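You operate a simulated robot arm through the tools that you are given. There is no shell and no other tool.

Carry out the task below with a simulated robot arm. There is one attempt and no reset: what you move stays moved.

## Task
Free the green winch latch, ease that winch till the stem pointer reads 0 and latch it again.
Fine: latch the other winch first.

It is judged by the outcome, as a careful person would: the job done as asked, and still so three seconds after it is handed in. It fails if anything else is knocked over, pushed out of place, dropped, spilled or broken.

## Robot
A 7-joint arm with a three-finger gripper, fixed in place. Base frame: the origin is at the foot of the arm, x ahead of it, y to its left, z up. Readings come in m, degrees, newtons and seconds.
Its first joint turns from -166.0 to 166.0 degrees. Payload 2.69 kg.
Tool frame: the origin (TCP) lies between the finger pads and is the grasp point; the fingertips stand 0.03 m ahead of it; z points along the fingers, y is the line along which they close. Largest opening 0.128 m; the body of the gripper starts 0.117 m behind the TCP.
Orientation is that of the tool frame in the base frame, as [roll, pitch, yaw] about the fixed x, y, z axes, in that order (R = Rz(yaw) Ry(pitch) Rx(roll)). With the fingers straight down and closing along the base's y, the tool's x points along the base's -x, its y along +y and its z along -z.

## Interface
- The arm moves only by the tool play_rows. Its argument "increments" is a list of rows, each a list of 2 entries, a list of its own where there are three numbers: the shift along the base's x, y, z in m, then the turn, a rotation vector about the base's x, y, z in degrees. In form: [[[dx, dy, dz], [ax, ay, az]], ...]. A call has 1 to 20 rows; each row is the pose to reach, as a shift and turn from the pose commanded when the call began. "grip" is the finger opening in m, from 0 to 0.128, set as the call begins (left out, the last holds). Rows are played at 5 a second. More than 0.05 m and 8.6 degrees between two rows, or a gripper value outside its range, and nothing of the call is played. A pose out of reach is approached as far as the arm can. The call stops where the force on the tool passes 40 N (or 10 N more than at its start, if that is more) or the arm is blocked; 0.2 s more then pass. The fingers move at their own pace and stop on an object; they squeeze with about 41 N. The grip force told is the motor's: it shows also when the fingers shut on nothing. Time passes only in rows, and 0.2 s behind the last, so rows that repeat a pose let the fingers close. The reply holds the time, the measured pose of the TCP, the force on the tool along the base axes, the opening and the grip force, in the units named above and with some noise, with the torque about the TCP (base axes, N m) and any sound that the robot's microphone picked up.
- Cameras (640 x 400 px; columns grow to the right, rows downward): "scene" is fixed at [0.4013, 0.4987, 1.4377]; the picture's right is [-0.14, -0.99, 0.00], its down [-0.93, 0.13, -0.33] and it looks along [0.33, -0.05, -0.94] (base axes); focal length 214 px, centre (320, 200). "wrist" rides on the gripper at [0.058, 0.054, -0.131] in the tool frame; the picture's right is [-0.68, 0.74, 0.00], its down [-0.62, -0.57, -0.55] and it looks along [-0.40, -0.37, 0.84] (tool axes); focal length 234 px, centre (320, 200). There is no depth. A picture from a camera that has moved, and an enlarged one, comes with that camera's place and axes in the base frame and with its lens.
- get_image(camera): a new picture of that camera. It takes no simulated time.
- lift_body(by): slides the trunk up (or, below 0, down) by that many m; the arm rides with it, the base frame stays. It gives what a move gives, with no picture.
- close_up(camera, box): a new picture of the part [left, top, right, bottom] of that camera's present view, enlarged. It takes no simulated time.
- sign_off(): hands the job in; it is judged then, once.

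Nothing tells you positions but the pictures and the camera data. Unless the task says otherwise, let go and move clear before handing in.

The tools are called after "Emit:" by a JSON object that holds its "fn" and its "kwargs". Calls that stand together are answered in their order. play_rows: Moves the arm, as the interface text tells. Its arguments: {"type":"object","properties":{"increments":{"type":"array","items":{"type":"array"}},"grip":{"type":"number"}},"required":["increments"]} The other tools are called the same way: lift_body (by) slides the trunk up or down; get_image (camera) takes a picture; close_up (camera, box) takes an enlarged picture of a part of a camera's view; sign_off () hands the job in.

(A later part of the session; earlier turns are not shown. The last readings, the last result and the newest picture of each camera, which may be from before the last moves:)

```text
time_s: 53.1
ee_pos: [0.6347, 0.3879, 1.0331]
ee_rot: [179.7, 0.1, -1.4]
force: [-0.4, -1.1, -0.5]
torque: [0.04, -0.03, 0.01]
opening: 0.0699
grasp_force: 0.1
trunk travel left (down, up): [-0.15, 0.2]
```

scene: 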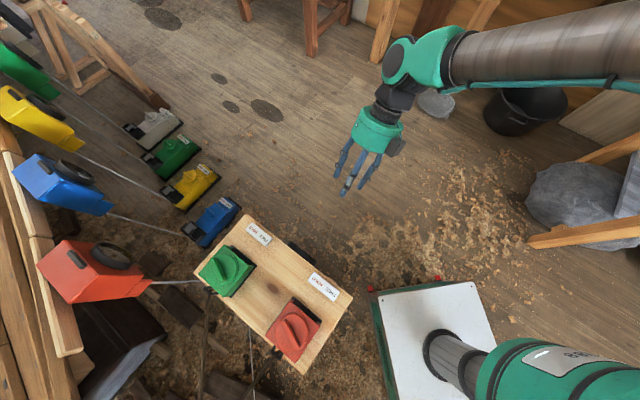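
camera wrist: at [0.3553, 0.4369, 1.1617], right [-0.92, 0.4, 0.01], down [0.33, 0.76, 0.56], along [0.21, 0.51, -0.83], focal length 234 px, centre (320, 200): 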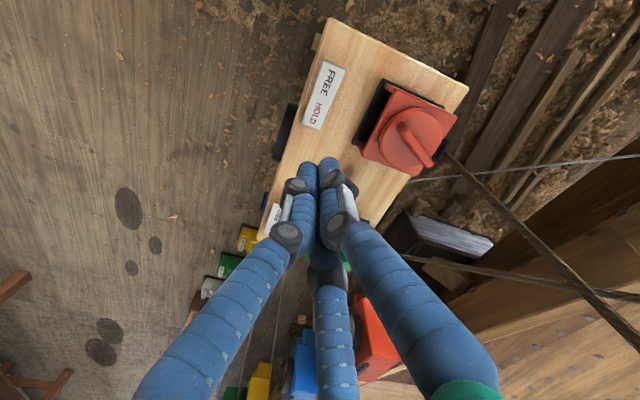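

Emit:
{"fn": "play_rows", "kwargs": {"increments": [[[0, 0, -0.03], [4, 4, 0]], [[0, 0, -0.06], [8, 8, 0]], [[0, 0, -0.09], [12, 12, 0]], [[0, 0, -0.11], [16, 16, 0]], [[0, 0, -0.125], [20, 20, 0]], [[0, 0, -0.13], [21.2, 21.2, 0]]]}}

Emit:
{"fn": "close_up", "kwargs": {"camera": "wrist", "box": [274, 115, 354, 185]}}

Emit:
{"fn": "close_up", "kwargs": {"camera": "wrist", "box": [220, 190, 420, 300]}}

Emit:
{"fn": "close_up", "kwargs": {"camera": "scene", "box": [180, 215, 370, 385]}}

```text
time_s: 54.5
ee_pos: [0.6341, 0.3881, 0.9083]
ee_rot: [-158.5, 21.2, 2.8]
force: [-0.8, -0.2, 0.8]
torque: [0.0, -0.19, -0.08]
opening: 0.07
grasp_force: 0.0
trunk travel left (down, up): [-0.15, 0.2]
```

```text
5.71 times, centred on (314, 150) of wrist
camera zoom: at [0.73, 0.2944, 0.9822], right [-0.69, -0.72, -0.01], down [-0.33, 0.31, 0.89], along [-0.64, 0.62, -0.45], focal length 1338 px, centre (354, 486)
```

zoom: 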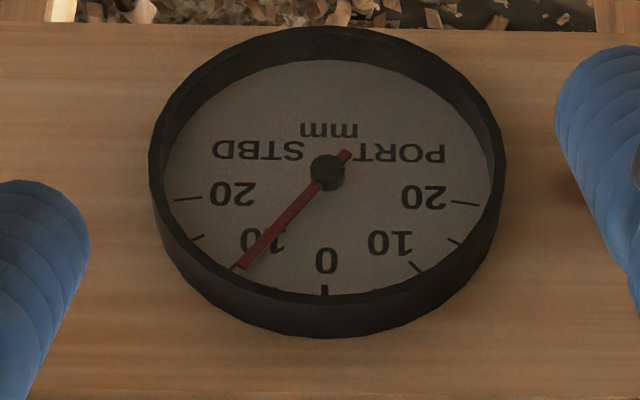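

```text
3.20 times, centred on (320, 245) of wrist
camera zoom: at [0.73, 0.2944, 0.9822], right [-0.69, -0.72, -0.01], down [-0.33, 0.31, 0.89], along [-0.64, 0.62, -0.45], focal length 749 px, centre (320, 56)
```

zoom: 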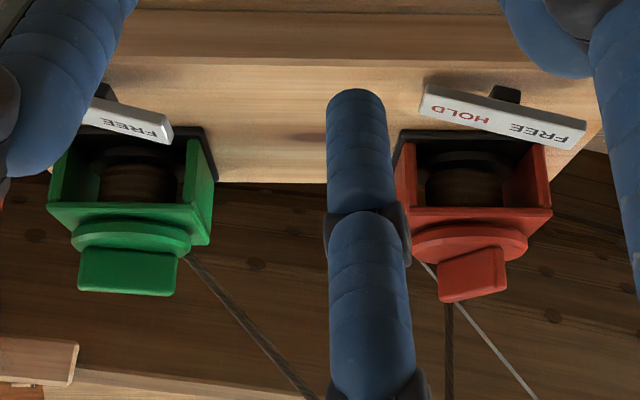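

```text
2.35 times, centred on (275, 300) of scene
camera zoom: at [0.4013, 0.4987, 1.4377], right [-0.14, -0.99, 0.0], down [-0.93, 0.13, -0.33], along [0.33, -0.05, -0.94], focal length 505 px, centre (426, -35)
```

zoom: 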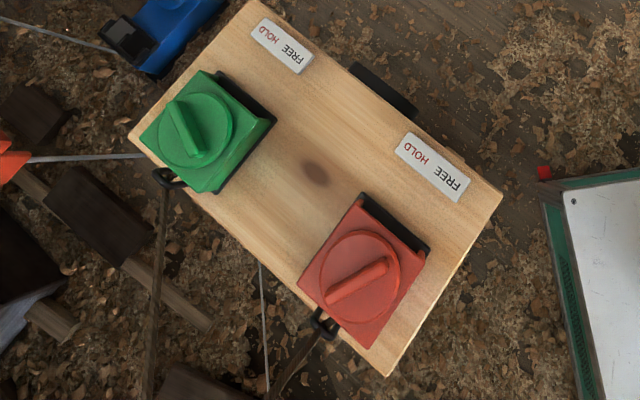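

Needle is back at about 10 STBD, and the red rocker now matches the green's HOLD position. Next I raise, straighten, and go above the FREE end of the green rocker at about (0.5195, 0.635).

Emit:
{"fn": "play_rows", "kwargs": {"increments": [[[0, 0, 0.04], [-5, -5, 0]], [[0, 0, 0.08], [-10, -10, 0]], [[0, 0, 0.11], [-15, -15, 0]], [[0, 0, 0.13], [-20, -20, 0]], [[0, 0, 0.13], [-21.2, -21.2, 0]], [[-0.02, 0.04, 0.13], [-21.2, -21.2, 0]], [[-0.04, 0.08, 0.13], [-21.2, -21.2, 0]], [[-0.06, 0.12, 0.13], [-21.2, -21.2, 0]], [[-0.08, 0.16, 0.13], [-21.2, -21.2, 0]], [[-0.1, 0.2, 0.13], [-21.2, -21.2, 0]], [[-0.115, 0.235, 0.13], [-21.2, -21.2, 0]], [[-0.1146, 0.247, 0.1], [-21.2, -21.2, 0]], [[-0.1146, 0.247, 0.06], [-21.2, -21.2, 0]], [[-0.1146, 0.247, 0.02], [-21.2, -21.2, 0]]], "grip": 0.0}}

Emit:
{"fn": "close_up", "kwargs": {"camera": "wrist", "box": [220, 60, 420, 220]}}

```text
time_s: 57.5
ee_pos: [0.5213, 0.6352, 0.9232]
ee_rot: [179.7, 0.0, -1.6]
force: [0.1, -0.3, 0.6]
torque: [-0.01, 0.03, 0.0]
opening: 0.0019
grasp_force: 31.6
trunk travel left (down, up): [-0.15, 0.2]
```

```text
2.50 times, centred on (320, 140) of wrist
camera zoom: at [0.5786, 0.5809, 1.0547], right [-0.7, -0.72, 0.01], down [-0.6, 0.58, 0.55], along [-0.4, 0.38, -0.84], focal length 585 px, centre (320, 350)
```

zoom: 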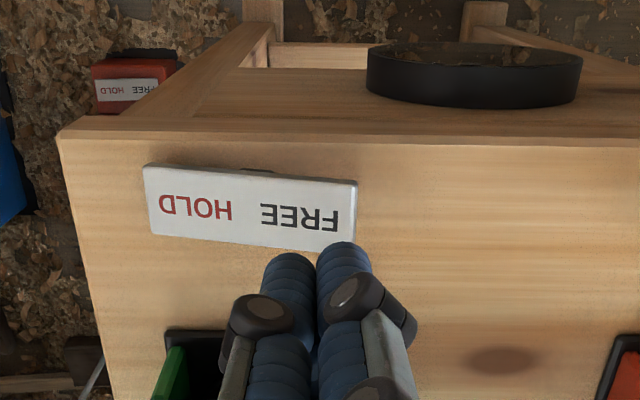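

The drop point falls on the FREE letters. I go down, then press in small steps.

Emit:
{"fn": "play_rows", "kwargs": {"increments": [[[-0.002, 0.002, -0.03], [0, 0, 0]], [[-0.002, 0.002, -0.05], [0, 0, 0]], [[-0.002, 0.002, -0.06], [0, 0, 0]], [[-0.002, 0.002, -0.066], [0, 0, 0]]]}}

Emit:
{"fn": "close_up", "kwargs": {"camera": "wrist", "box": [220, 60, 420, 220]}}

```text
time_s: 58.5
ee_pos: [0.519, 0.6369, 0.859]
ee_rot: [179.5, 0.0, -1.5]
force: [-0.5, -1.0, 1.4]
torque: [-0.05, 0.01, -0.05]
opening: 0.0022
grasp_force: 31.5
trunk travel left (down, up): [-0.15, 0.2]
```

```text
2.50 times, centred on (320, 140) of wrist
camera zoom: at [0.5757, 0.5826, 0.9886], right [-0.7, -0.72, 0.01], down [-0.6, 0.59, 0.55], along [-0.4, 0.38, -0.84], focal length 585 px, centre (320, 350)
```

zoom: 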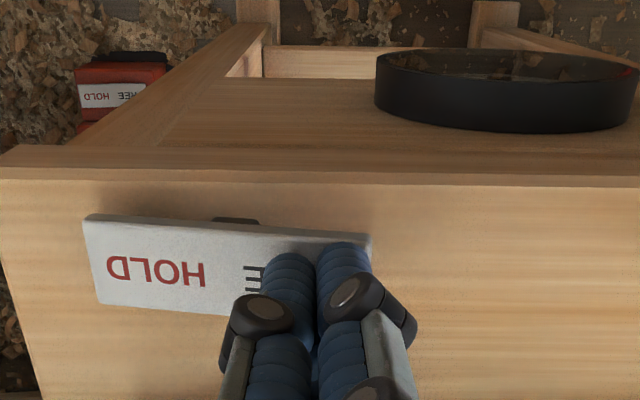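

Fingertips are just at the plate's FREE end. I press down in millimetre steps.

Emit:
{"fn": "play_rows", "kwargs": {"increments": [[[0, 0, -0.002], [0, 0, 0]], [[0, 0, -0.004], [0, 0, 0]], [[0, 0, -0.006], [0, 0, 0]], [[0, 0, -0.008], [0, 0, 0]]]}}

Emit:
{"fn": "close_up", "kwargs": {"camera": "wrist", "box": [220, 60, 420, 220]}}

```text
time_s: 59.5
ee_pos: [0.5201, 0.6372, 0.8501]
ee_rot: [179.5, 0.1, -1.6]
force: [-1.5, -0.8, 2.9]
torque: [0.03, -0.03, 0.02]
opening: 0.0023
grasp_force: 31.8
trunk travel left (down, up): [-0.15, 0.2]
```

```text
2.50 times, centred on (320, 140) of wrist
camera zoom: at [0.5758, 0.5828, 0.9809], right [-0.7, -0.72, 0.01], down [-0.6, 0.58, 0.55], along [-0.4, 0.38, -0.84], focal length 585 px, centre (320, 350)
```

zoom: 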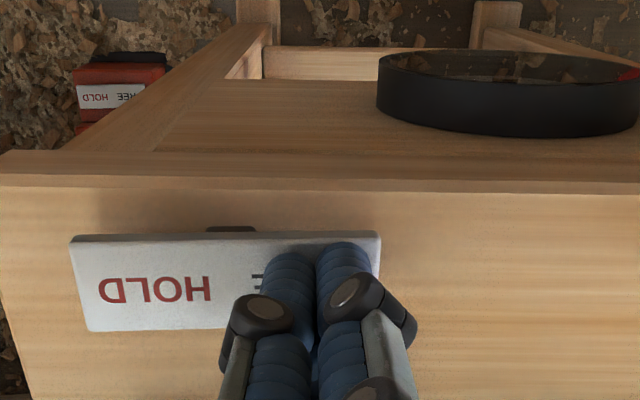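

The plate is level now with only 3 N; a few millimetres more to take it over to FREE.

Emit:
{"fn": "play_rows", "kwargs": {"increments": [[[0, 0, -0.0015], [0, 0, 0]], [[0, 0, -0.003], [0, 0, 0]], [[0, 0, -0.0045], [0, 0, 0]], [[0, 0, -0.006], [0, 0, 0]]]}}

Emit:
{"fn": "close_up", "kwargs": {"camera": "wrist", "box": [220, 60, 420, 220]}}

```text
time_s: 60.5
ee_pos: [0.5194, 0.6397, 0.8493]
ee_rot: [179.9, -0.2, -1.5]
force: [-6.2, -7.1, 19.9]
torque: [0.01, -0.08, -0.02]
opening: 0.002
grasp_force: 32.0
trunk travel left (down, up): [-0.15, 0.2]
stopped in row 4: the force on the tool passed its limit at 41 N (the readings are from after the stop); the commanded pose is now the measured one
```

```text
2.50 times, centred on (320, 140) of wrist
camera zoom: at [0.5762, 0.5837, 0.9794], right [-0.7, -0.72, 0.0], down [-0.6, 0.58, 0.55], along [-0.39, 0.38, -0.84], focal length 585 px, centre (320, 350)
```

zoom: 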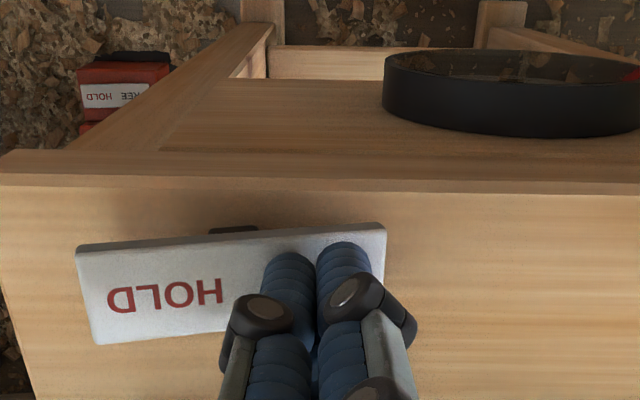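

It tipped over: the HOLD end is up. I lift straight off and check that it stays at FREE.

Emit:
{"fn": "play_rows", "kwargs": {"increments": [[[0, 0, 0.02], [0, 0, 0]], [[0, 0, 0.06], [0, 0, 0]], [[0, 0, 0.1], [0, 0, 0]], [[0, 0, 0.14], [0, 0, 0]], [[0, 0, 0.18], [0, 0, 0]]]}}

Emit:
{"fn": "get_image", "kwargs": {"camera": "wrist"}}

Emit:
{"fn": "close_up", "kwargs": {"camera": "wrist", "box": [220, 20, 420, 180]}}

Emit:
{"fn": "close_up", "kwargs": {"camera": "scene", "box": [180, 215, 370, 385]}}

```text
time_s: 61.7
ee_pos: [0.5216, 0.6374, 1.0262]
ee_rot: [179.7, 0.1, -1.5]
force: [0.5, 0.3, -0.9]
torque: [0.02, -0.02, 0.0]
opening: 0.0021
grasp_force: 31.3
trunk travel left (down, up): [-0.15, 0.2]
```

```text
taken
camera wrist: at [0.5786, 0.5818, 1.1568], right [-0.7, -0.72, 0.0], down [-0.6, 0.58, 0.55], along [-0.4, 0.38, -0.84], focal length 234 px, centre (320, 200)
```

wrist: 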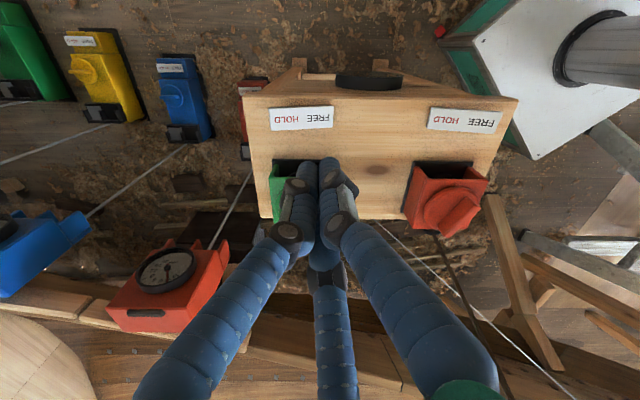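

```text
2.50 times, centred on (320, 100) of wrist
camera zoom: at [0.5786, 0.5818, 1.1568], right [-0.7, -0.72, 0.0], down [-0.6, 0.58, 0.55], along [-0.4, 0.38, -0.84], focal length 585 px, centre (320, 450)
```

zoom: 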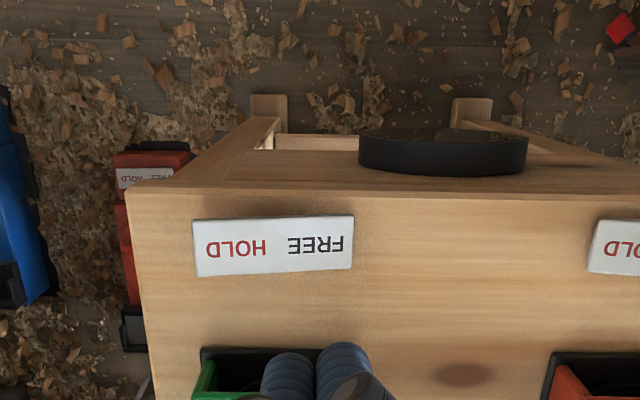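

```text
2.35 times, centred on (275, 300) of scene
camera zoom: at [0.4013, 0.4987, 1.4377], right [-0.14, -0.99, 0.0], down [-0.93, 0.13, -0.33], along [0.33, -0.05, -0.94], focal length 505 px, centre (426, -35)
```

zoom: 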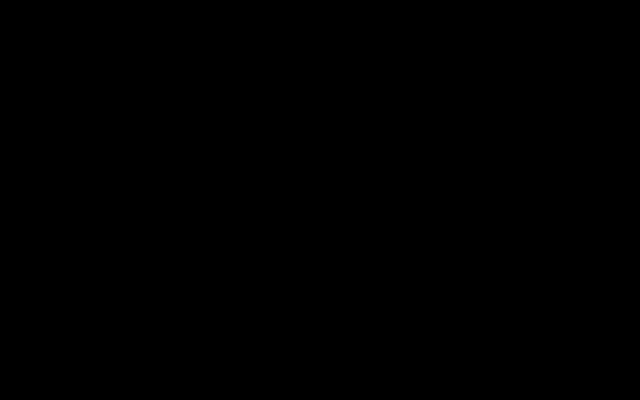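

Green is now FREE. Next comes the green knob: I turn the tool to yaw ≈ -153° (bar angle +27° mod 180, leaving wrist range for counter-clockwise turning) while moving above it with fingers open.

Emit:
{"fn": "play_rows", "kwargs": {"increments": [[[0, 0.005, 0.005], [0, 0, -8]], [[-0.004, 0.01, 0.01], [0, 0, -16]], [[-0.008, 0.015, 0.01], [0, 0, -24]], [[-0.012, 0.02, 0.01], [0, 0, -32]], [[-0.016, 0.025, 0.01], [0, 0, -40]], [[-0.02, 0.03, 0.01], [0, 0, -48]], [[-0.024, 0.036, 0.01], [0, 0, -56]], [[-0.028, 0.042, 0.01], [0, 0, -64]], [[-0.032, 0.048, 0.01], [0, 0, -72]], [[-0.036, 0.054, 0.01], [0, 0, -80]], [[-0.04, 0.06, 0.01], [0, 0, -88]], [[-0.044, 0.066, 0.01], [0, 0, -96]], [[-0.048, 0.072, 0.01], [0, 0, -104]], [[-0.052, 0.078, 0.01], [0, 0, -112]], [[-0.056, 0.084, 0.01], [0, 0, -120]], [[-0.06, 0.09, 0.01], [0, 0, -128]], [[-0.064, 0.096, 0.01], [0, 0, -136]], [[-0.0676, 0.0996, 0.01], [0, 0, -144]], [[-0.0676, 0.0996, 0.01], [0, 0, -151.5]]], "grip": 0.07}}

Emit:
{"fn": "get_image", "kwargs": {"camera": "wrist"}}

Emit:
{"fn": "get_image", "kwargs": {"camera": "scene"}}

```text
time_s: 65.7
ee_pos: [0.4514, 0.7376, 1.0359]
ee_rot: [179.7, 0.1, -153.1]
force: [0.1, 0.1, -0.2]
torque: [0.03, -0.01, 0.01]
opening: 0.07
grasp_force: 0.0
trunk travel left (down, up): [-0.15, 0.2]
```

```text
taken
camera wrist: at [0.3748, 0.7583, 1.1661], right [0.27, 0.96, 0.0], down [0.81, -0.23, 0.55], along [0.53, -0.14, -0.84], focal length 234 px, centre (320, 200)
```

wrist: 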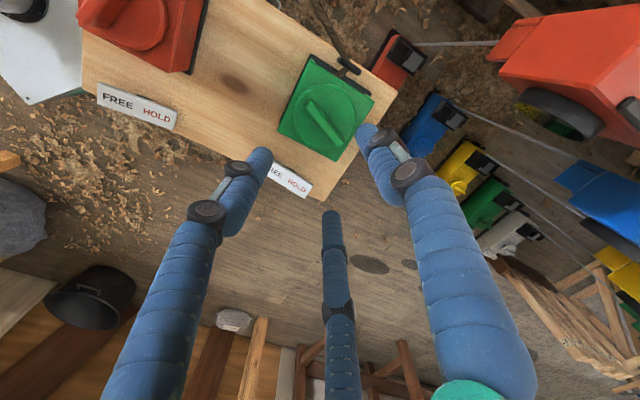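

```text
taken
```

scene: 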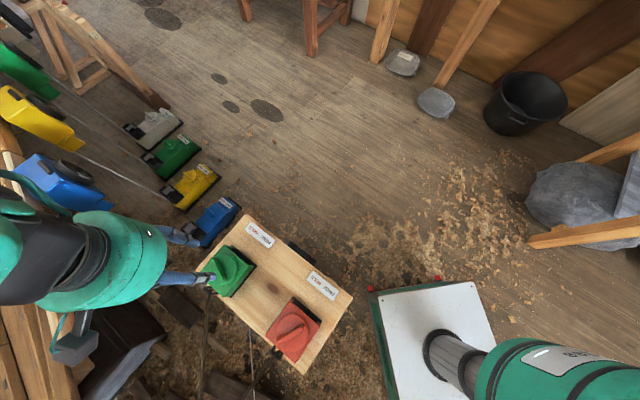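

Emit:
{"fn": "close_up", "kwargs": {"camera": "wrist", "box": [260, 40, 400, 180]}}

Emit:
{"fn": "close_up", "kwargs": {"camera": "scene", "box": [190, 235, 260, 305]}}

```text
2.86 times, centred on (330, 110) of wrist
camera zoom: at [0.3748, 0.7583, 1.1661], right [0.27, 0.96, 0.0], down [0.81, -0.23, 0.55], along [0.53, -0.14, -0.84], focal length 669 px, centre (291, 457)
```

zoom: 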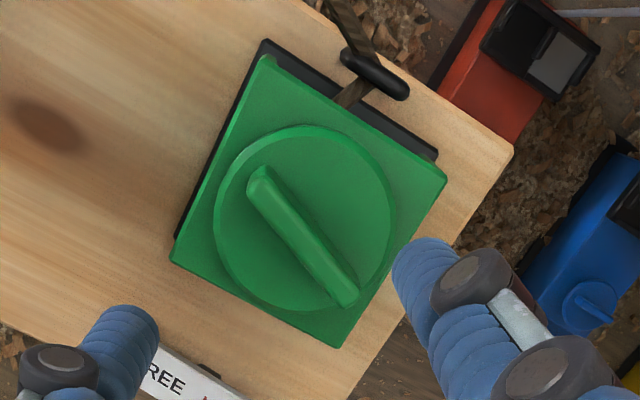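

```text
5.71 times, centred on (225, 270) of scene
camera zoom: at [0.4013, 0.4987, 1.4377], right [-0.14, -0.99, 0.0], down [-0.93, 0.13, -0.33], along [0.33, -0.05, -0.94], focal length 1226 px, centre (863, -200)
```

zoom: 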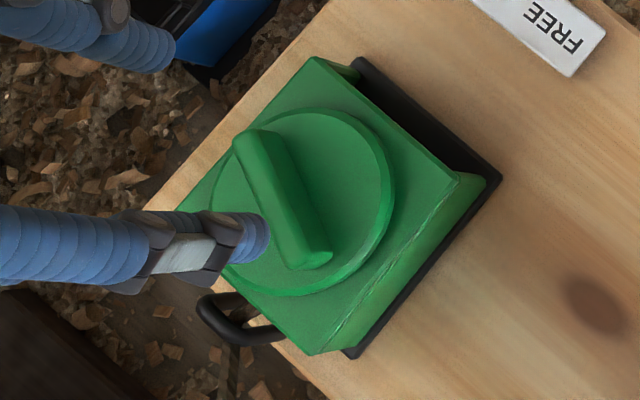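

The green bar is at about +25°, centre (0.4505, 0.743). I trim yaw and position and lower beside the bar, stopping a bit above for a check.

Emit:
{"fn": "play_rows", "kwargs": {"increments": [[[0.0015, 0, -0.03], [0, 0, -2]], [[0.0015, 0, -0.06], [0, 0, -2]], [[0.0015, 0, -0.085], [0, 0, -2]], [[0.0015, 0, -0.1], [0, 0, -2]]]}}

Emit:
{"fn": "close_up", "kwargs": {"camera": "wrist", "box": [220, 80, 420, 240]}}

```text
time_s: 66.7
ee_pos: [0.4544, 0.739, 0.9359]
ee_rot: [179.7, 0.1, -155.0]
force: [0.8, -0.1, -0.1]
torque: [-0.02, 0.0, 0.03]
opening: 0.07
grasp_force: 0.1
trunk travel left (down, up): [-0.15, 0.2]
```

```text
2.50 times, centred on (320, 160) of wrist
camera zoom: at [0.3774, 0.761, 1.0665], right [0.3, 0.95, 0.0], down [0.8, -0.25, 0.55], along [0.52, -0.16, -0.84], focal length 585 px, centre (320, 300)
```

zoom: 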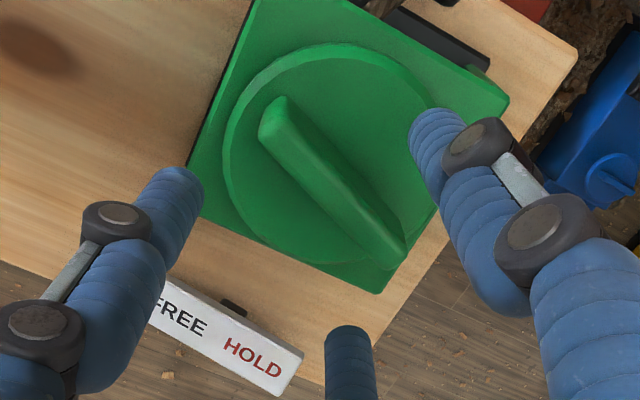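

Alignment looks the same as with the red knob. I lower the last 3 cm.

Emit:
{"fn": "play_rows", "kwargs": {"increments": [[[0, 0, -0.012], [0, 0, 0]], [[0, 0, -0.022], [0, 0, 0]], [[0, 0, -0.03], [0, 0, 0]]]}}

```text
time_s: 67.5
ee_pos: [0.4543, 0.7369, 0.9066]
ee_rot: [179.7, 0.1, -155.0]
force: [0.9, -0.2, 0.8]
torque: [0.04, 0.0, 0.0]
opening: 0.0701
grasp_force: 0.2
trunk travel left (down, up): [-0.15, 0.2]
```

No contact; I close on the bar.

Emit:
{"fn": "play_rows", "kwargs": {"increments": [[[0, 0, 0], [0, 0, 0]], [[0, 0, 0], [0, 0, 0]], [[0, 0, 0], [0, 0, 0]], [[0, 0, 0], [0, 0, 0]]], "grip": 0.0}}

Emit:
{"fn": "close_up", "kwargs": {"camera": "wrist", "box": [220, 80, 420, 240]}}

```text
time_s: 68.5
ee_pos: [0.4521, 0.7404, 0.907]
ee_rot: [179.7, 0.1, -154.9]
force: [-17.4, 30.5, -5.6]
torque: [0.74, 0.3, -0.07]
opening: 0.0203
grasp_force: 44.7
trunk travel left (down, up): [-0.15, 0.2]
```

```text
2.50 times, centred on (320, 160) of wrist
camera zoom: at [0.376, 0.7634, 1.0375], right [0.3, 0.95, 0.0], down [0.8, -0.25, 0.55], along [0.52, -0.16, -0.84], focal length 585 px, centre (320, 300)
```

zoom: 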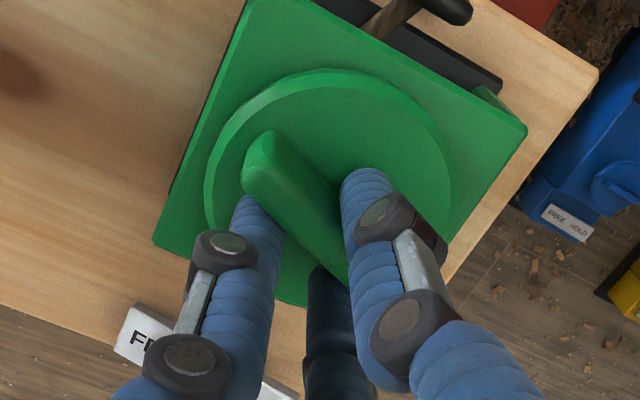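

Gripped, with a side load of 35 N towards -x/+y; I relax it by about 3 mm.

Emit:
{"fn": "play_rows", "kwargs": {"increments": [[[-0.0008, 0.0014, 0], [0, 0, 0]], [[-0.0016, 0.0028, 0], [0, 0, 0]]]}}

```text
time_s: 69.1
ee_pos: [0.4529, 0.7407, 0.9075]
ee_rot: [179.8, 0.2, -155.0]
force: [-14.3, 11.5, 7.6]
torque: [0.34, 0.07, -0.02]
opening: 0.0203
grasp_force: 45.1
trunk travel left (down, up): [-0.15, 0.2]
```

Load is lower. I turn the green knob 30° counter-clockwise as a test of direction (red's experience: about 5 mm per 97°).

Emit:
{"fn": "play_rows", "kwargs": {"increments": [[[-0.0003, 0.001, 0], [0, 0, 5]], [[-0.0001, 0.0015, 0], [0, 0, 10]], [[0.0003, 0.0018, 0], [0, 0, 15]], [[0.0006, 0.0021, 0], [0, 0, 20]], [[0.001, 0.0025, 0], [0, 0, 25]], [[0.0013, 0.0029, 0], [0, 0, 30]]]}}

Emit:
{"fn": "close_up", "kwargs": {"camera": "wrist", "box": [220, 80, 420, 240]}}

```text
time_s: 70.5
ee_pos: [0.4541, 0.7426, 0.9074]
ee_rot: [179.7, 0.1, -124.9]
force: [4.7, -24.6, 22.6]
torque: [-0.5, -0.19, -0.12]
opening: 0.0201
grasp_force: 45.0
trunk travel left (down, up): [-0.15, 0.2]
```

```text
2.50 times, centred on (320, 160) of wrist
camera zoom: at [0.3764, 0.7242, 1.0375], right [-0.22, 0.98, 0.0], down [0.82, 0.18, 0.55], along [0.53, 0.12, -0.84], focal length 585 px, centre (320, 300)
```

zoom: 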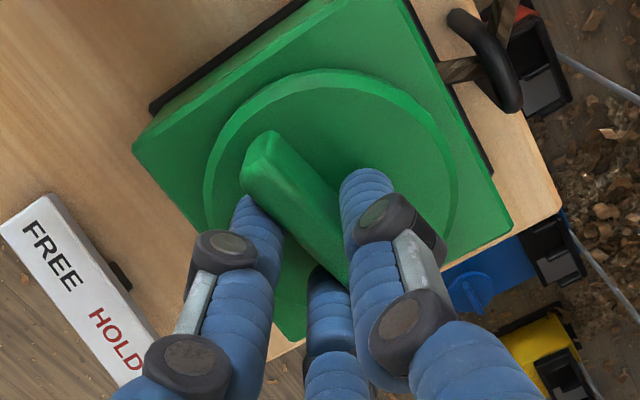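

The green knob turns freely. To see which way the pointer went, I relax the load, open, lift off, and then go and look at the dial.

Emit:
{"fn": "play_rows", "kwargs": {"increments": [[[0, -0.001, 0.0008], [0, 0, 0]], [[0, -0.002, 0.0015], [0, 0, 0]]]}}

```text
time_s: 71.1
ee_pos: [0.4544, 0.7431, 0.9067]
ee_rot: [179.7, 0.1, -125.0]
force: [15.6, -8.3, 5.6]
torque: [-0.61, -0.19, -0.06]
opening: 0.0203
grasp_force: 45.1
trunk travel left (down, up): [-0.15, 0.2]
```

Emit:
{"fn": "play_rows", "kwargs": {"increments": [[[0.001, -0.0005, 0], [0, 0, 0]], [[0.001, -0.0005, 0], [0, 0, 0]], [[0.001, -0.0005, 0.03], [0, 0, 0]], [[0.001, -0.0005, 0.07], [0, 0, 0]], [[0.001, -0.0005, 0.11], [0, 0, 0]], [[0.001, -0.0005, 0.13], [0, 0, 0]]], "grip": 0.07}}

Emit:
{"fn": "get_image", "kwargs": {"camera": "wrist"}}

```text
time_s: 72.5
ee_pos: [0.4545, 0.7425, 1.0359]
ee_rot: [179.7, -0.1, -124.9]
force: [-0.4, 0.1, 0.3]
torque: [0.03, -0.01, 0.01]
opening: 0.0701
grasp_force: 0.0
trunk travel left (down, up): [-0.15, 0.2]
```

```text
taken
camera wrist: at [0.3765, 0.7238, 1.1675], right [-0.22, 0.98, 0.0], down [0.82, 0.18, 0.55], along [0.53, 0.12, -0.84], focal length 234 px, centre (320, 200)
```

wrist: 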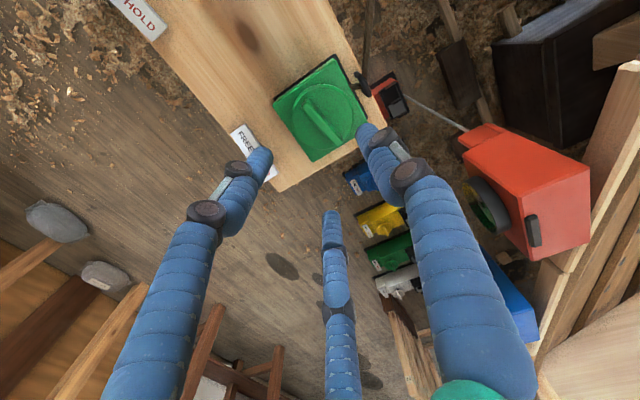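

Clear of the knob. Now I travel to the dial viewpoint while turning the tool back.

Emit:
{"fn": "play_rows", "kwargs": {"increments": [[[0.0113, -0.0222, 0], [0, 0, 7.72]], [[0.0226, -0.0445, 0], [0, 0, 15.44]], [[0.0339, -0.0667, 0], [0, 0, 23.16]], [[0.0452, -0.089, 0], [0, 0, 30.88]], [[0.0566, -0.1112, 0], [0, 0, 38.6]], [[0.0679, -0.1335, 0], [0, 0, 46.3]], [[0.0792, -0.1557, 0], [0, 0, 54]], [[0.0905, -0.178, 0], [0, 0, 61.75]], [[0.1018, -0.2002, 0], [0, 0, 69.5]], [[0.1131, -0.2225, 0], [0, 0, 77.2]], [[0.1244, -0.2447, 0], [0, 0, 84.9]], [[0.1357, -0.267, 0], [0, 0, 92.6]], [[0.1471, -0.2892, 0], [0, 0, 100.35]], [[0.1584, -0.3115, 0], [0, 0, 108.1]], [[0.1697, -0.3337, 0], [0, 0, 115.8]], [[0.181, -0.356, 0], [0, 0, 123.5]]]}}

```text
time_s: 75.9
ee_pos: [0.6375, 0.3849, 1.0386]
ee_rot: [179.7, 0.1, -1.3]
force: [0.6, 0.0, 0.1]
torque: [-0.01, -0.03, -0.03]
opening: 0.07
grasp_force: 0.1
trunk travel left (down, up): [-0.15, 0.2]
```

Emit:
{"fn": "play_rows", "kwargs": {"increments": [[[0, 0, -0.03], [4, 4, 0]], [[0, 0, -0.06], [8, 8, 0]], [[0, 0, -0.09], [12, 12, 0]], [[0, 0, -0.11], [16, 16, 0]], [[0, 0, -0.125], [20, 20, 0]], [[0, 0, -0.13], [21.2, 21.2, 0]]]}}

Emit:
{"fn": "close_up", "kwargs": {"camera": "wrist", "box": [274, 115, 354, 185]}}

Emit:
{"fn": "close_up", "kwargs": {"camera": "wrist", "box": [200, 190, 420, 300]}}

Emit:
{"fn": "close_up", "kwargs": {"camera": "scene", "box": [180, 215, 370, 385]}}

```text
time_s: 77.3
ee_pos: [0.6351, 0.3863, 0.9125]
ee_rot: [-158.3, 21.0, 2.7]
force: [-2.0, -0.2, 1.7]
torque: [0.0, -0.2, -0.08]
opening: 0.0699
grasp_force: 0.0
trunk travel left (down, up): [-0.15, 0.2]
```

```text
5.71 times, centred on (314, 150) of wrist
camera zoom: at [0.7309, 0.2911, 0.9863], right [-0.7, -0.72, -0.01], down [-0.33, 0.31, 0.89], along [-0.64, 0.62, -0.45], focal length 1338 px, centre (354, 486)
```

zoom: 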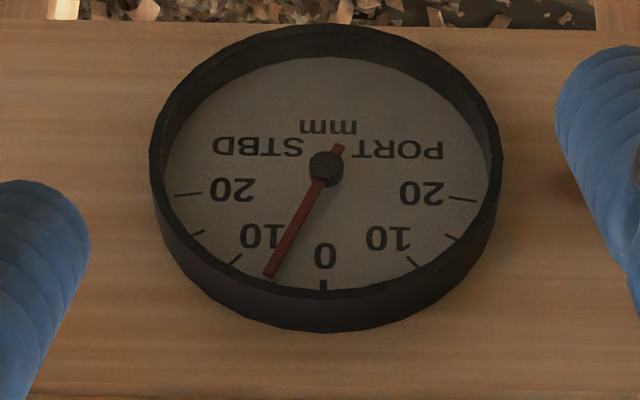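

```text
2.91 times, centred on (310, 245) of wrist
camera zoom: at [0.7309, 0.2911, 0.9863], right [-0.7, -0.72, -0.01], down [-0.33, 0.31, 0.89], along [-0.64, 0.62, -0.45], focal length 681 px, centre (349, 69)
```

zoom: 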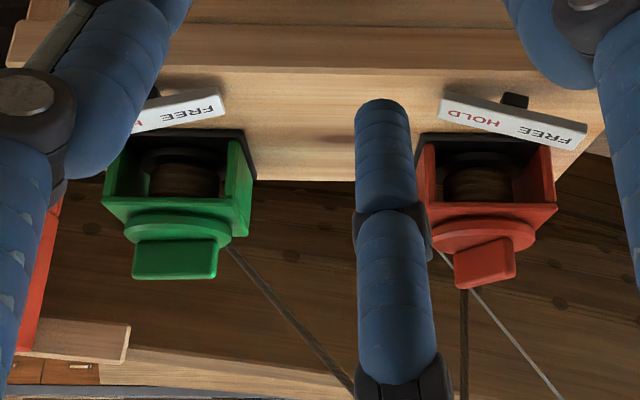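

```text
2.35 times, centred on (275, 300) of scene
camera zoom: at [0.4013, 0.4987, 1.4377], right [-0.14, -0.99, 0.0], down [-0.93, 0.13, -0.33], along [0.33, -0.05, -0.94], focal length 505 px, centre (426, -35)
```

zoom: 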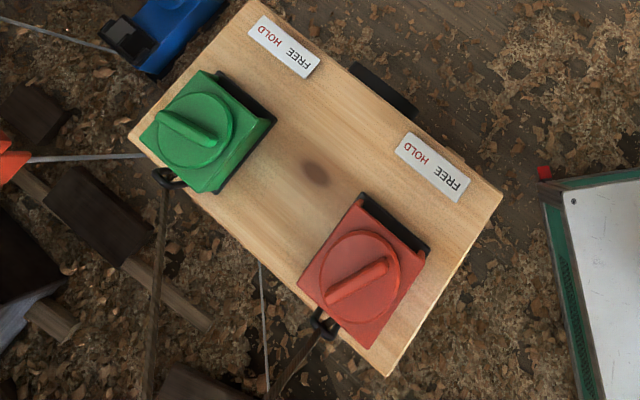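

Counter-clockwise eases the right way: the pointer went from about 10 to about 6 STBD for 30°. I wait a second to see that it holds still.

Emit:
{"fn": "play_rows", "kwargs": {"increments": [[[0, 0, 0], [0, 0, 0]], [[0, 0, 0], [0, 0, 0]], [[0, 0, 0], [0, 0, 0]], [[0, 0, 0], [0, 0, 0]], [[0, 0, 0], [0, 0, 0]]]}}

Emit:
{"fn": "close_up", "kwargs": {"camera": "wrist", "box": [284, 115, 344, 175]}}

```text
time_s: 78.5
ee_pos: [0.6359, 0.3849, 0.9082]
ee_rot: [-158.7, 21.3, 2.7]
force: [0.3, 0.5, 0.8]
torque: [0.0, 0.01, -0.01]
opening: 0.0699
grasp_force: 0.1
trunk travel left (down, up): [-0.15, 0.2]
```

```text
6.67 times, centred on (314, 145) of wrist
camera zoom: at [0.7313, 0.2915, 0.9811], right [-0.7, -0.72, 0.0], down [-0.33, 0.31, 0.89], along [-0.64, 0.62, -0.45], focal length 1561 px, centre (360, 567)
```

zoom: 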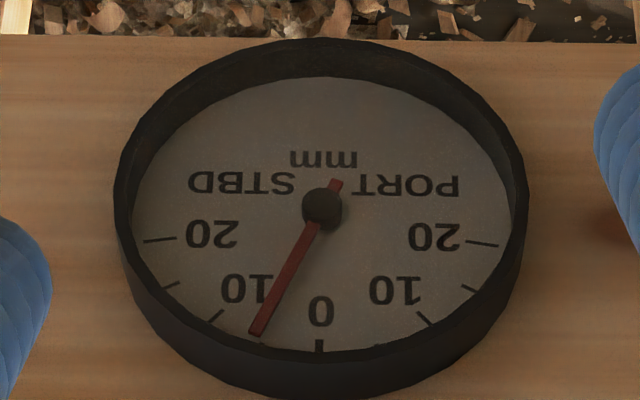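

Steady at about 5.5 STBD, so the green drum gives roughly 0.14 mm per degree. I go back by the reverse path to re-grip the green knob.

Emit:
{"fn": "play_rows", "kwargs": {"increments": [[[0, 0, 0.04], [-5, -5, 0]], [[0, 0, 0.08], [-10, -10, 0]], [[0, 0, 0.11], [-15, -15, 0]], [[0, 0, 0.13], [-20, -20, 0]], [[0, 0, 0.13], [-21.2, -21.2, 0]]]}}

```text
time_s: 79.7
ee_pos: [0.6349, 0.3843, 1.038]
ee_rot: [179.7, 0.0, -1.6]
force: [-1.0, 0.1, 0.6]
torque: [-0.01, -0.07, -0.01]
opening: 0.0701
grasp_force: 0.0
trunk travel left (down, up): [-0.15, 0.2]
```

Emit:
{"fn": "play_rows", "kwargs": {"increments": [[[-0.0113, 0.0222, 0], [0, 0, -7.72]], [[-0.0226, 0.0445, 0], [0, 0, -15.44]], [[-0.0339, 0.0667, 0], [0, 0, -23.16]], [[-0.0452, 0.089, 0], [0, 0, -30.88]], [[-0.0566, 0.1112, 0], [0, 0, -38.6]], [[-0.0679, 0.1335, 0], [0, 0, -46.3]], [[-0.0792, 0.1557, 0], [0, 0, -54]], [[-0.0905, 0.178, 0], [0, 0, -61.75]], [[-0.1018, 0.2002, 0], [0, 0, -69.5]], [[-0.1131, 0.2225, 0], [0, 0, -77.2]], [[-0.1244, 0.2447, 0], [0, 0, -84.9]], [[-0.1357, 0.267, 0], [0, 0, -92.6]], [[-0.1471, 0.2892, 0], [0, 0, -100.35]], [[-0.1584, 0.3115, 0], [0, 0, -108.1]], [[-0.1697, 0.3337, 0], [0, 0, -115.8]], [[-0.181, 0.356, 0], [0, 0, -123.5]], [[-0.181, 0.356, -0.04], [0, 0, -123.5]], [[-0.181, 0.356, -0.08], [0, 0, -123.5]], [[-0.181, 0.356, -0.1], [0, 0, -123.5]]]}}

Emit:
{"fn": "close_up", "kwargs": {"camera": "wrist", "box": [220, 80, 420, 240]}}

```text
time_s: 83.7
ee_pos: [0.4556, 0.7398, 0.9341]
ee_rot: [179.7, 0.1, -125.0]
force: [-0.1, 0.1, 0.8]
torque: [-0.01, 0.05, 0.03]
opening: 0.0698
grasp_force: 0.1
trunk travel left (down, up): [-0.15, 0.2]
```

```text
2.50 times, centred on (320, 160) of wrist
camera zoom: at [0.3773, 0.7224, 1.0653], right [-0.22, 0.98, 0.0], down [0.82, 0.18, 0.55], along [0.53, 0.12, -0.84], focal length 585 px, centre (320, 300)
```

zoom: 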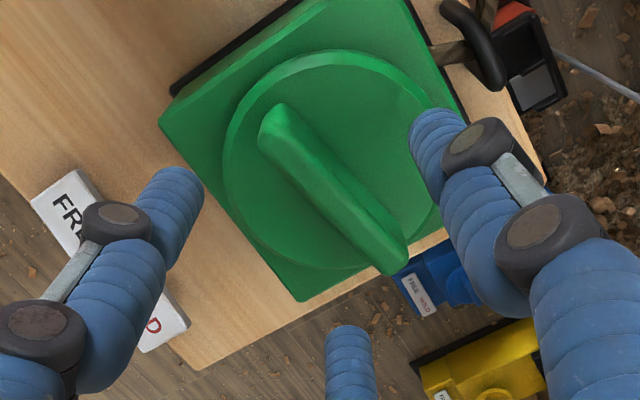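

Bar is centred between the fingers again and the fingers clear the rocker. I lower.

Emit:
{"fn": "play_rows", "kwargs": {"increments": [[[0, 0, -0.012], [0, 0, 0]], [[0, 0, -0.022], [0, 0, 0]], [[0, 0, -0.029], [0, 0, 0]]]}}

```text
time_s: 84.5
ee_pos: [0.4544, 0.7399, 0.9072]
ee_rot: [179.7, -0.1, -125.0]
force: [-0.5, -0.7, 0.2]
torque: [-0.01, 0.03, 0.0]
opening: 0.0699
grasp_force: 0.1
trunk travel left (down, up): [-0.15, 0.2]
```

Emit:
{"fn": "play_rows", "kwargs": {"increments": [[[0, 0, 0], [0, 0, 0]], [[0, 0, 0], [0, 0, 0]], [[0, 0, 0], [0, 0, 0]], [[0, 0, 0], [0, 0, 0]]], "grip": 0.0}}

```text
time_s: 85.5
ee_pos: [0.4529, 0.7412, 0.9069]
ee_rot: [179.7, 0.0, -124.9]
force: [-10.5, 7.3, -3.5]
torque: [0.24, 0.12, -0.06]
opening: 0.0206
grasp_force: 45.2
trunk travel left (down, up): [-0.15, 0.2]
```

Gripped with small load. I turn another 34° counter-clockwise (aiming a little short of zero).

Emit:
{"fn": "play_rows", "kwargs": {"increments": [[[-0.0002, 0.0008, 0], [0, 0, 5]], [[-0.0005, 0.0016, 0], [0, 0, 10]], [[-0.0003, 0.002, 0], [0, 0, 15]], [[-0.0002, 0.0025, 0], [0, 0, 20]], [[-0.0001, 0.003, 0], [0, 0, 25]], [[0, 0.0035, 0], [0, 0, 30]], [[0, 0.0039, 0], [0, 0, 34]]]}}

```text
time_s: 87.1
ee_pos: [0.455, 0.7432, 0.9076]
ee_rot: [179.5, -0.1, -90.8]
force: [12.5, -29.4, -15.5]
torque: [-1.07, -0.5, -0.06]
opening: 0.0204
grasp_force: 45.0
trunk travel left (down, up): [-0.15, 0.2]
```

Turned to -91°. I relax the side load before letting go.

Emit:
{"fn": "play_rows", "kwargs": {"increments": [[[0.0006, -0.0014, -0.0006], [0, 0, 0]], [[0.0012, -0.0028, -0.0012], [0, 0, 0]]]}}

```text
time_s: 87.7
ee_pos: [0.4554, 0.7425, 0.9059]
ee_rot: [179.6, 0.2, -90.9]
force: [-0.8, -9.0, -13.7]
torque: [-1.01, -0.13, -0.01]
opening: 0.02
grasp_force: 45.2
trunk travel left (down, up): [-0.15, 0.2]
```

Emit:
{"fn": "play_rows", "kwargs": {"increments": [[[0, -0.001, -0.001], [0, 0, 0]], [[0, -0.001, -0.001], [0, 0, 0]], [[0, -0.001, 0.03], [0, 0, 0]], [[0, -0.001, 0.07], [0, 0, 0]], [[0, -0.001, 0.11], [0, 0, 0]], [[0, -0.001, 0.13], [0, 0, 0]]], "grip": 0.07}}

```text
time_s: 89.1
ee_pos: [0.4556, 0.7421, 1.0389]
ee_rot: [179.7, 0.0, -90.9]
force: [0.2, 0.0, 0.9]
torque: [0.03, -0.02, -0.03]
opening: 0.0701
grasp_force: 0.0
trunk travel left (down, up): [-0.15, 0.2]
```

Clear. Now to the dial viewpoint again.

Emit:
{"fn": "play_rows", "kwargs": {"increments": [[[0.015, -0.0297, 0], [0, 0, 7.45]], [[0.03, -0.0593, 0], [0, 0, 14.9]], [[0.045, -0.089, 0], [0, 0, 22.35]], [[0.06, -0.1187, 0], [0, 0, 29.8]], [[0.075, -0.1483, 0], [0, 0, 37.25]], [[0.09, -0.178, 0], [0, 0, 44.7]], [[0.105, -0.2077, 0], [0, 0, 52.15]], [[0.12, -0.2373, 0], [0, 0, 59.6]], [[0.135, -0.267, 0], [0, 0, 67.05]], [[0.15, -0.2967, 0], [0, 0, 74.5]], [[0.165, -0.3263, 0], [0, 0, 81.95]], [[0.18, -0.356, 0], [0, 0, 89.4]]]}}

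```text
time_s: 91.7
ee_pos: [0.6335, 0.3851, 1.0351]
ee_rot: [179.7, 0.1, -1.4]
force: [-0.2, -0.4, -0.8]
torque: [0.0, 0.01, -0.04]
opening: 0.0698
grasp_force: 0.0
trunk travel left (down, up): [-0.15, 0.2]
```

Emit:
{"fn": "play_rows", "kwargs": {"increments": [[[0, 0, -0.03], [4, 4, 0]], [[0, 0, -0.06], [8, 8, 0]], [[0, 0, -0.09], [12, 12, 0]], [[0, 0, -0.11], [16, 16, 0]], [[0, 0, -0.125], [20, 20, 0]], [[0, 0, -0.13], [21.2, 21.2, 0]], [[0, 0, -0.13], [21.2, 21.2, 0]]]}}

Emit:
{"fn": "close_up", "kwargs": {"camera": "wrist", "box": [284, 115, 344, 175]}}

Emit:
{"fn": "close_up", "kwargs": {"camera": "wrist", "box": [200, 190, 420, 300]}}

```text
time_s: 93.3
ee_pos: [0.635, 0.3853, 0.9059]
ee_rot: [-158.5, 21.4, 2.6]
force: [-0.8, -0.7, 0.6]
torque: [0.0, -0.09, -0.03]
opening: 0.0701
grasp_force: 0.1
trunk travel left (down, up): [-0.15, 0.2]
```

```text
6.67 times, centred on (314, 145) of wrist
camera zoom: at [0.7312, 0.2915, 0.9803], right [-0.7, -0.72, 0.0], down [-0.33, 0.31, 0.89], along [-0.64, 0.62, -0.45], focal length 1561 px, centre (360, 567)
```

zoom: 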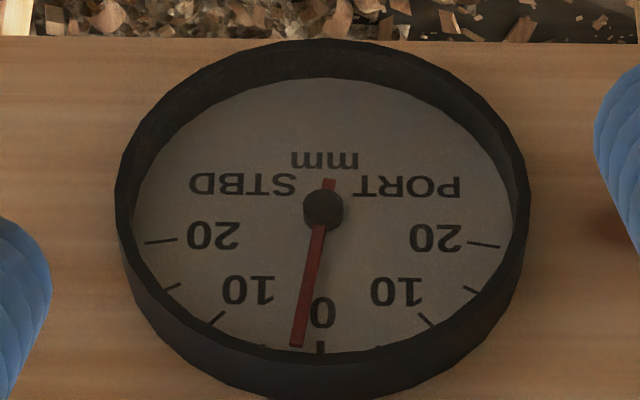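

```text
2.91 times, centred on (310, 245) of wrist
camera zoom: at [0.7312, 0.2915, 0.9803], right [-0.7, -0.72, 0.0], down [-0.33, 0.31, 0.89], along [-0.64, 0.62, -0.45], focal length 681 px, centre (349, 69)
```

zoom: 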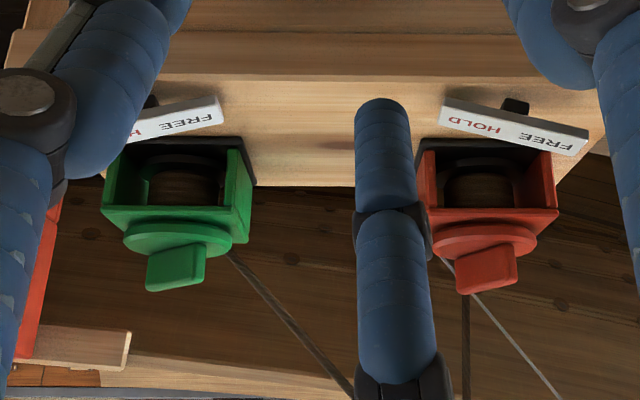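

Now about 1.9 STBD by needle angle (roughly 0.11 mm/°). I return for the remaining turn of about 17°.

Emit:
{"fn": "play_rows", "kwargs": {"increments": [[[0, 0, 0.04], [-5, -5, 0]], [[0, 0, 0.08], [-10, -10, 0]], [[0, 0, 0.11], [-15, -15, 0]], [[0, 0, 0.13], [-20, -20, 0]], [[0, 0, 0.13], [-21.2, -21.2, 0]]]}}

Emit:
{"fn": "close_up", "kwargs": {"camera": "scene", "box": [180, 215, 370, 385]}}

```text
time_s: 94.5
ee_pos: [0.6366, 0.3864, 1.0374]
ee_rot: [179.7, -0.1, -1.6]
force: [-0.5, 1.0, -0.2]
torque: [0.0, -0.03, 0.01]
opening: 0.0699
grasp_force: 0.1
trunk travel left (down, up): [-0.15, 0.2]
```

```text
2.35 times, centred on (275, 300) of scene
camera zoom: at [0.4013, 0.4987, 1.4377], right [-0.14, -0.99, 0.0], down [-0.93, 0.13, -0.33], along [0.33, -0.05, -0.94], focal length 505 px, centre (426, -35)
```

zoom: 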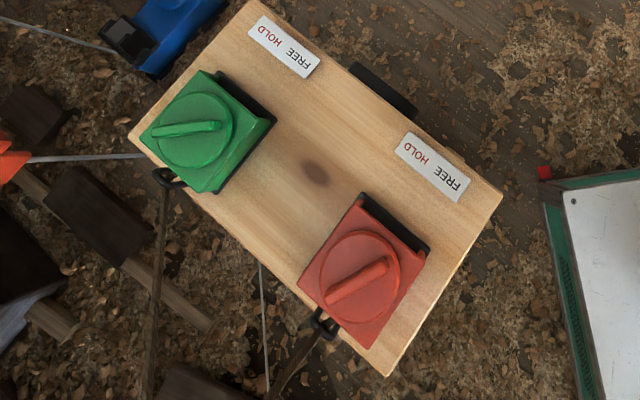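

Emit:
{"fn": "play_rows", "kwargs": {"increments": [[[-0.015, 0.0297, 0], [0, 0, -7.45]], [[-0.03, 0.0593, 0], [0, 0, -14.9]], [[-0.045, 0.089, 0], [0, 0, -22.35]], [[-0.06, 0.1187, 0], [0, 0, -29.8]], [[-0.075, 0.1483, 0], [0, 0, -37.25]], [[-0.09, 0.178, 0], [0, 0, -44.7]], [[-0.105, 0.2077, 0], [0, 0, -52.15]], [[-0.12, 0.2373, 0], [0, 0, -59.6]], [[-0.135, 0.267, 0], [0, 0, -67.05]], [[-0.15, 0.2967, 0], [0, 0, -74.5]], [[-0.165, 0.3263, 0], [0, 0, -81.95]], [[-0.18, 0.356, 0], [0, 0, -89.4]], [[-0.18, 0.356, -0.04], [0, 0, -89.4]], [[-0.18, 0.356, -0.08], [0, 0, -89.4]], [[-0.18, 0.356, -0.1], [0, 0, -89.4]]]}}

Emit:
{"fn": "close_up", "kwargs": {"camera": "wrist", "box": [220, 80, 420, 240]}}

```text
time_s: 97.7
ee_pos: [0.4562, 0.7398, 0.9367]
ee_rot: [179.8, 0.0, -91.0]
force: [-0.2, 0.3, -0.6]
torque: [0.0, 0.02, -0.01]
opening: 0.0699
grasp_force: 0.1
trunk travel left (down, up): [-0.15, 0.2]
```

```text
2.50 times, centred on (320, 160) of wrist
camera zoom: at [0.4015, 0.6833, 1.0683], right [-0.72, 0.69, 0.0], down [0.58, 0.61, 0.55], along [0.37, 0.4, -0.84], focal length 585 px, centre (320, 300)
```

zoom: 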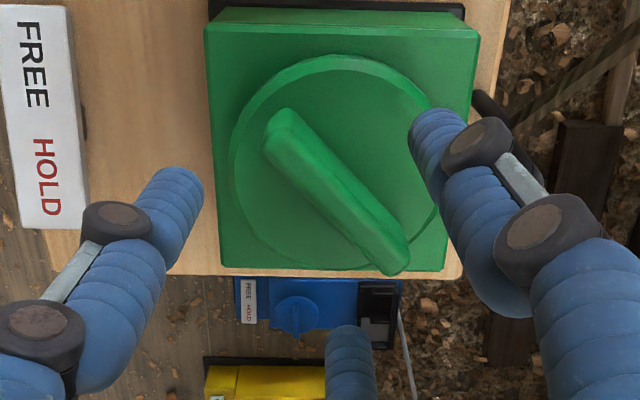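

Well aligned. I lower and then grip.

Emit:
{"fn": "play_rows", "kwargs": {"increments": [[[0, 0, -0.012], [0, 0, 0]], [[0, 0, -0.022], [0, 0, 0]], [[0, 0, -0.029], [0, 0, 0]]]}}

```text
time_s: 98.5
ee_pos: [0.455, 0.7414, 0.9078]
ee_rot: [179.7, 0.0, -90.9]
force: [0.9, 0.6, -0.1]
torque: [-0.01, -0.01, 0.0]
opening: 0.0699
grasp_force: 0.1
trunk travel left (down, up): [-0.15, 0.2]
```

Emit:
{"fn": "play_rows", "kwargs": {"increments": [[[0, 0, 0], [0, 0, 0]], [[0, 0, 0], [0, 0, 0]], [[0, 0, 0], [0, 0, 0]], [[0, 0, 0], [0, 0, 0]]], "grip": 0.0}}

```text
time_s: 99.5
ee_pos: [0.4545, 0.7395, 0.9087]
ee_rot: [179.8, 0.0, -91.0]
force: [0.3, 0.6, -2.2]
torque: [0.09, -0.1, 0.0]
opening: 0.0204
grasp_force: 45.0
trunk travel left (down, up): [-0.15, 0.2]
```

No side load at all. I turn 17° counter-clockwise.

Emit:
{"fn": "play_rows", "kwargs": {"increments": [[[0, 0.0004, 0], [0, 0, 4.25]], [[-0.0001, 0.0008, 0], [0, 0, 8.5]], [[-0.0001, 0.0013, 0], [0, 0, 12.75]], [[-0.0002, 0.0017, 0], [0, 0, 17]], [[-0.0002, 0.0017, 0], [0, 0, 17]]]}}

```text
time_s: 100.7
ee_pos: [0.4554, 0.742, 0.909]
ee_rot: [179.8, 0.1, -73.9]
force: [14.7, -6.9, -0.4]
torque: [-0.37, -0.49, -0.08]
opening: 0.0205
grasp_force: 44.5
trunk travel left (down, up): [-0.15, 0.2]
```

Emit:
{"fn": "play_rows", "kwargs": {"increments": [[[0.001, -0.0005, 0], [0, 0, 0]], [[0.001, -0.0005, 0], [0, 0, 0]], [[0.001, -0.0005, 0], [0, 0, 0]]]}}

```text
time_s: 101.5
ee_pos: [0.4572, 0.7422, 0.9083]
ee_rot: [179.7, 0.1, -74.0]
force: [7.9, -2.3, -1.3]
torque: [0.08, -0.2, -0.05]
opening: 0.0199
grasp_force: 44.9
trunk travel left (down, up): [-0.15, 0.2]
```

Load is small; I open and lift off the green knob.

Emit:
{"fn": "play_rows", "kwargs": {"increments": [[[0, 0, 0], [0, 0, 0]], [[0, 0, 0], [0, 0, 0]], [[0, 0, 0.03], [0, 0, 0]], [[0, 0, 0.07], [0, 0, 0]], [[0, 0, 0.11], [0, 0, 0]], [[0, 0, 0.13], [0, 0, 0]]], "grip": 0.07}}

```text
time_s: 102.9
ee_pos: [0.4551, 0.7409, 1.036]
ee_rot: [179.7, 0.0, -74.0]
force: [-0.7, -0.8, 0.9]
torque: [0.02, -0.01, -0.02]
opening: 0.07
grasp_force: 0.0
trunk travel left (down, up): [-0.15, 0.2]
```

Emit:
{"fn": "play_rows", "kwargs": {"increments": [[[0.018, -0.0355, 0], [0, 0, 7.25]], [[0.036, -0.071, 0], [0, 0, 14.5]], [[0.054, -0.1065, 0], [0, 0, 21.75]], [[0.072, -0.142, 0], [0, 0, 29]], [[0.09, -0.1775, 0], [0, 0, 36.25]], [[0.108, -0.213, 0], [0, 0, 43.5]], [[0.126, -0.2485, 0], [0, 0, 50.75]], [[0.144, -0.284, 0], [0, 0, 58]], [[0.162, -0.3195, 0], [0, 0, 65.25]], [[0.18, -0.355, 0], [0, 0, 72.5]]]}}

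```text
time_s: 105.1
ee_pos: [0.6376, 0.3868, 1.038]
ee_rot: [179.6, 0.1, -1.4]
force: [-0.3, 0.5, 0.3]
torque: [-0.02, -0.02, -0.01]
opening: 0.07
grasp_force: 0.0
trunk travel left (down, up): [-0.15, 0.2]
```

I am at the viewpoint's upper position; now I tilt down to the dial again and read it.

Emit:
{"fn": "play_rows", "kwargs": {"increments": [[[0, 0, -0.03], [4, 4, 0]], [[0, 0, -0.06], [8, 8, 0]], [[0, 0, -0.09], [12, 12, 0]], [[0, 0, -0.11], [16, 16, 0]], [[0, 0, -0.125], [20, 20, 0]], [[0, 0, -0.13], [21.2, 21.2, 0]], [[0, 0, -0.13], [21.2, 21.2, 0]]]}}

Emit:
{"fn": "close_up", "kwargs": {"camera": "wrist", "box": [284, 115, 344, 175]}}

Emit:
{"fn": "close_up", "kwargs": {"camera": "wrist", "box": [294, 145, 334, 175]}}

```text
time_s: 106.7
ee_pos: [0.6359, 0.3869, 0.9083]
ee_rot: [-158.6, 21.4, 2.6]
force: [-1.4, -0.3, 0.3]
torque: [0.02, -0.07, -0.06]
opening: 0.07
grasp_force: 0.2
trunk travel left (down, up): [-0.15, 0.2]
```

```text
6.67 times, centred on (314, 145) of wrist
camera zoom: at [0.7312, 0.2933, 0.9824], right [-0.7, -0.72, 0.0], down [-0.33, 0.31, 0.89], along [-0.64, 0.62, -0.45], focal length 1561 px, centre (360, 567)
```

zoom: 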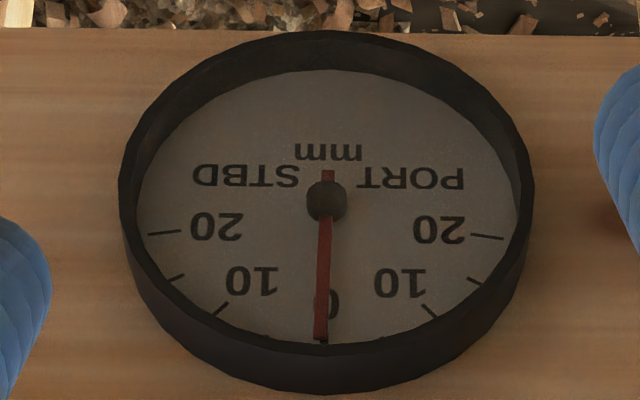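

```text
13.33 times, centred on (314, 160) of wrist
camera zoom: at [0.7312, 0.2933, 0.9824], right [-0.7, -0.72, 0.0], down [-0.33, 0.31, 0.89], along [-0.64, 0.62, -0.45], focal length 3122 px, centre (400, 733)
```

zoom: 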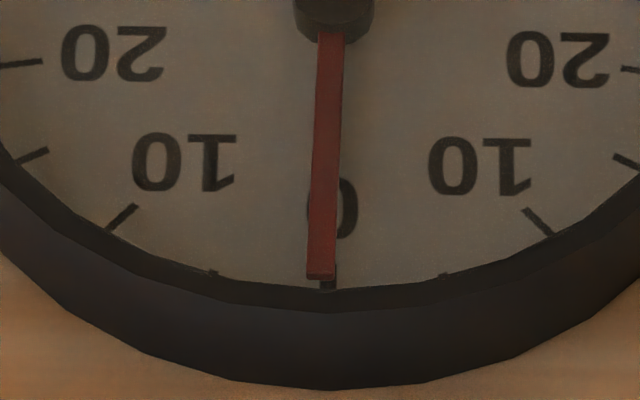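

The needle is almost on the mark: about 0.4 mm STBD still. I'll take out the last bit with about 3.5° more, retracing the path back to the knob.

Emit:
{"fn": "play_rows", "kwargs": {"increments": [[[0, 0, 0.04], [-5, -5, 0]], [[0, 0, 0.08], [-10, -10, 0]], [[0, 0, 0.11], [-15, -15, 0]], [[0, 0, 0.13], [-20, -20, 0]], [[0, 0, 0.13], [-21.2, -21.2, 0]]]}}

```text
time_s: 107.9
ee_pos: [0.6362, 0.3861, 1.0383]
ee_rot: [179.6, 0.0, -1.5]
force: [-0.9, 0.5, 1.0]
torque: [0.0, -0.03, 0.04]
opening: 0.0701
grasp_force: 0.0
trunk travel left (down, up): [-0.15, 0.2]
```

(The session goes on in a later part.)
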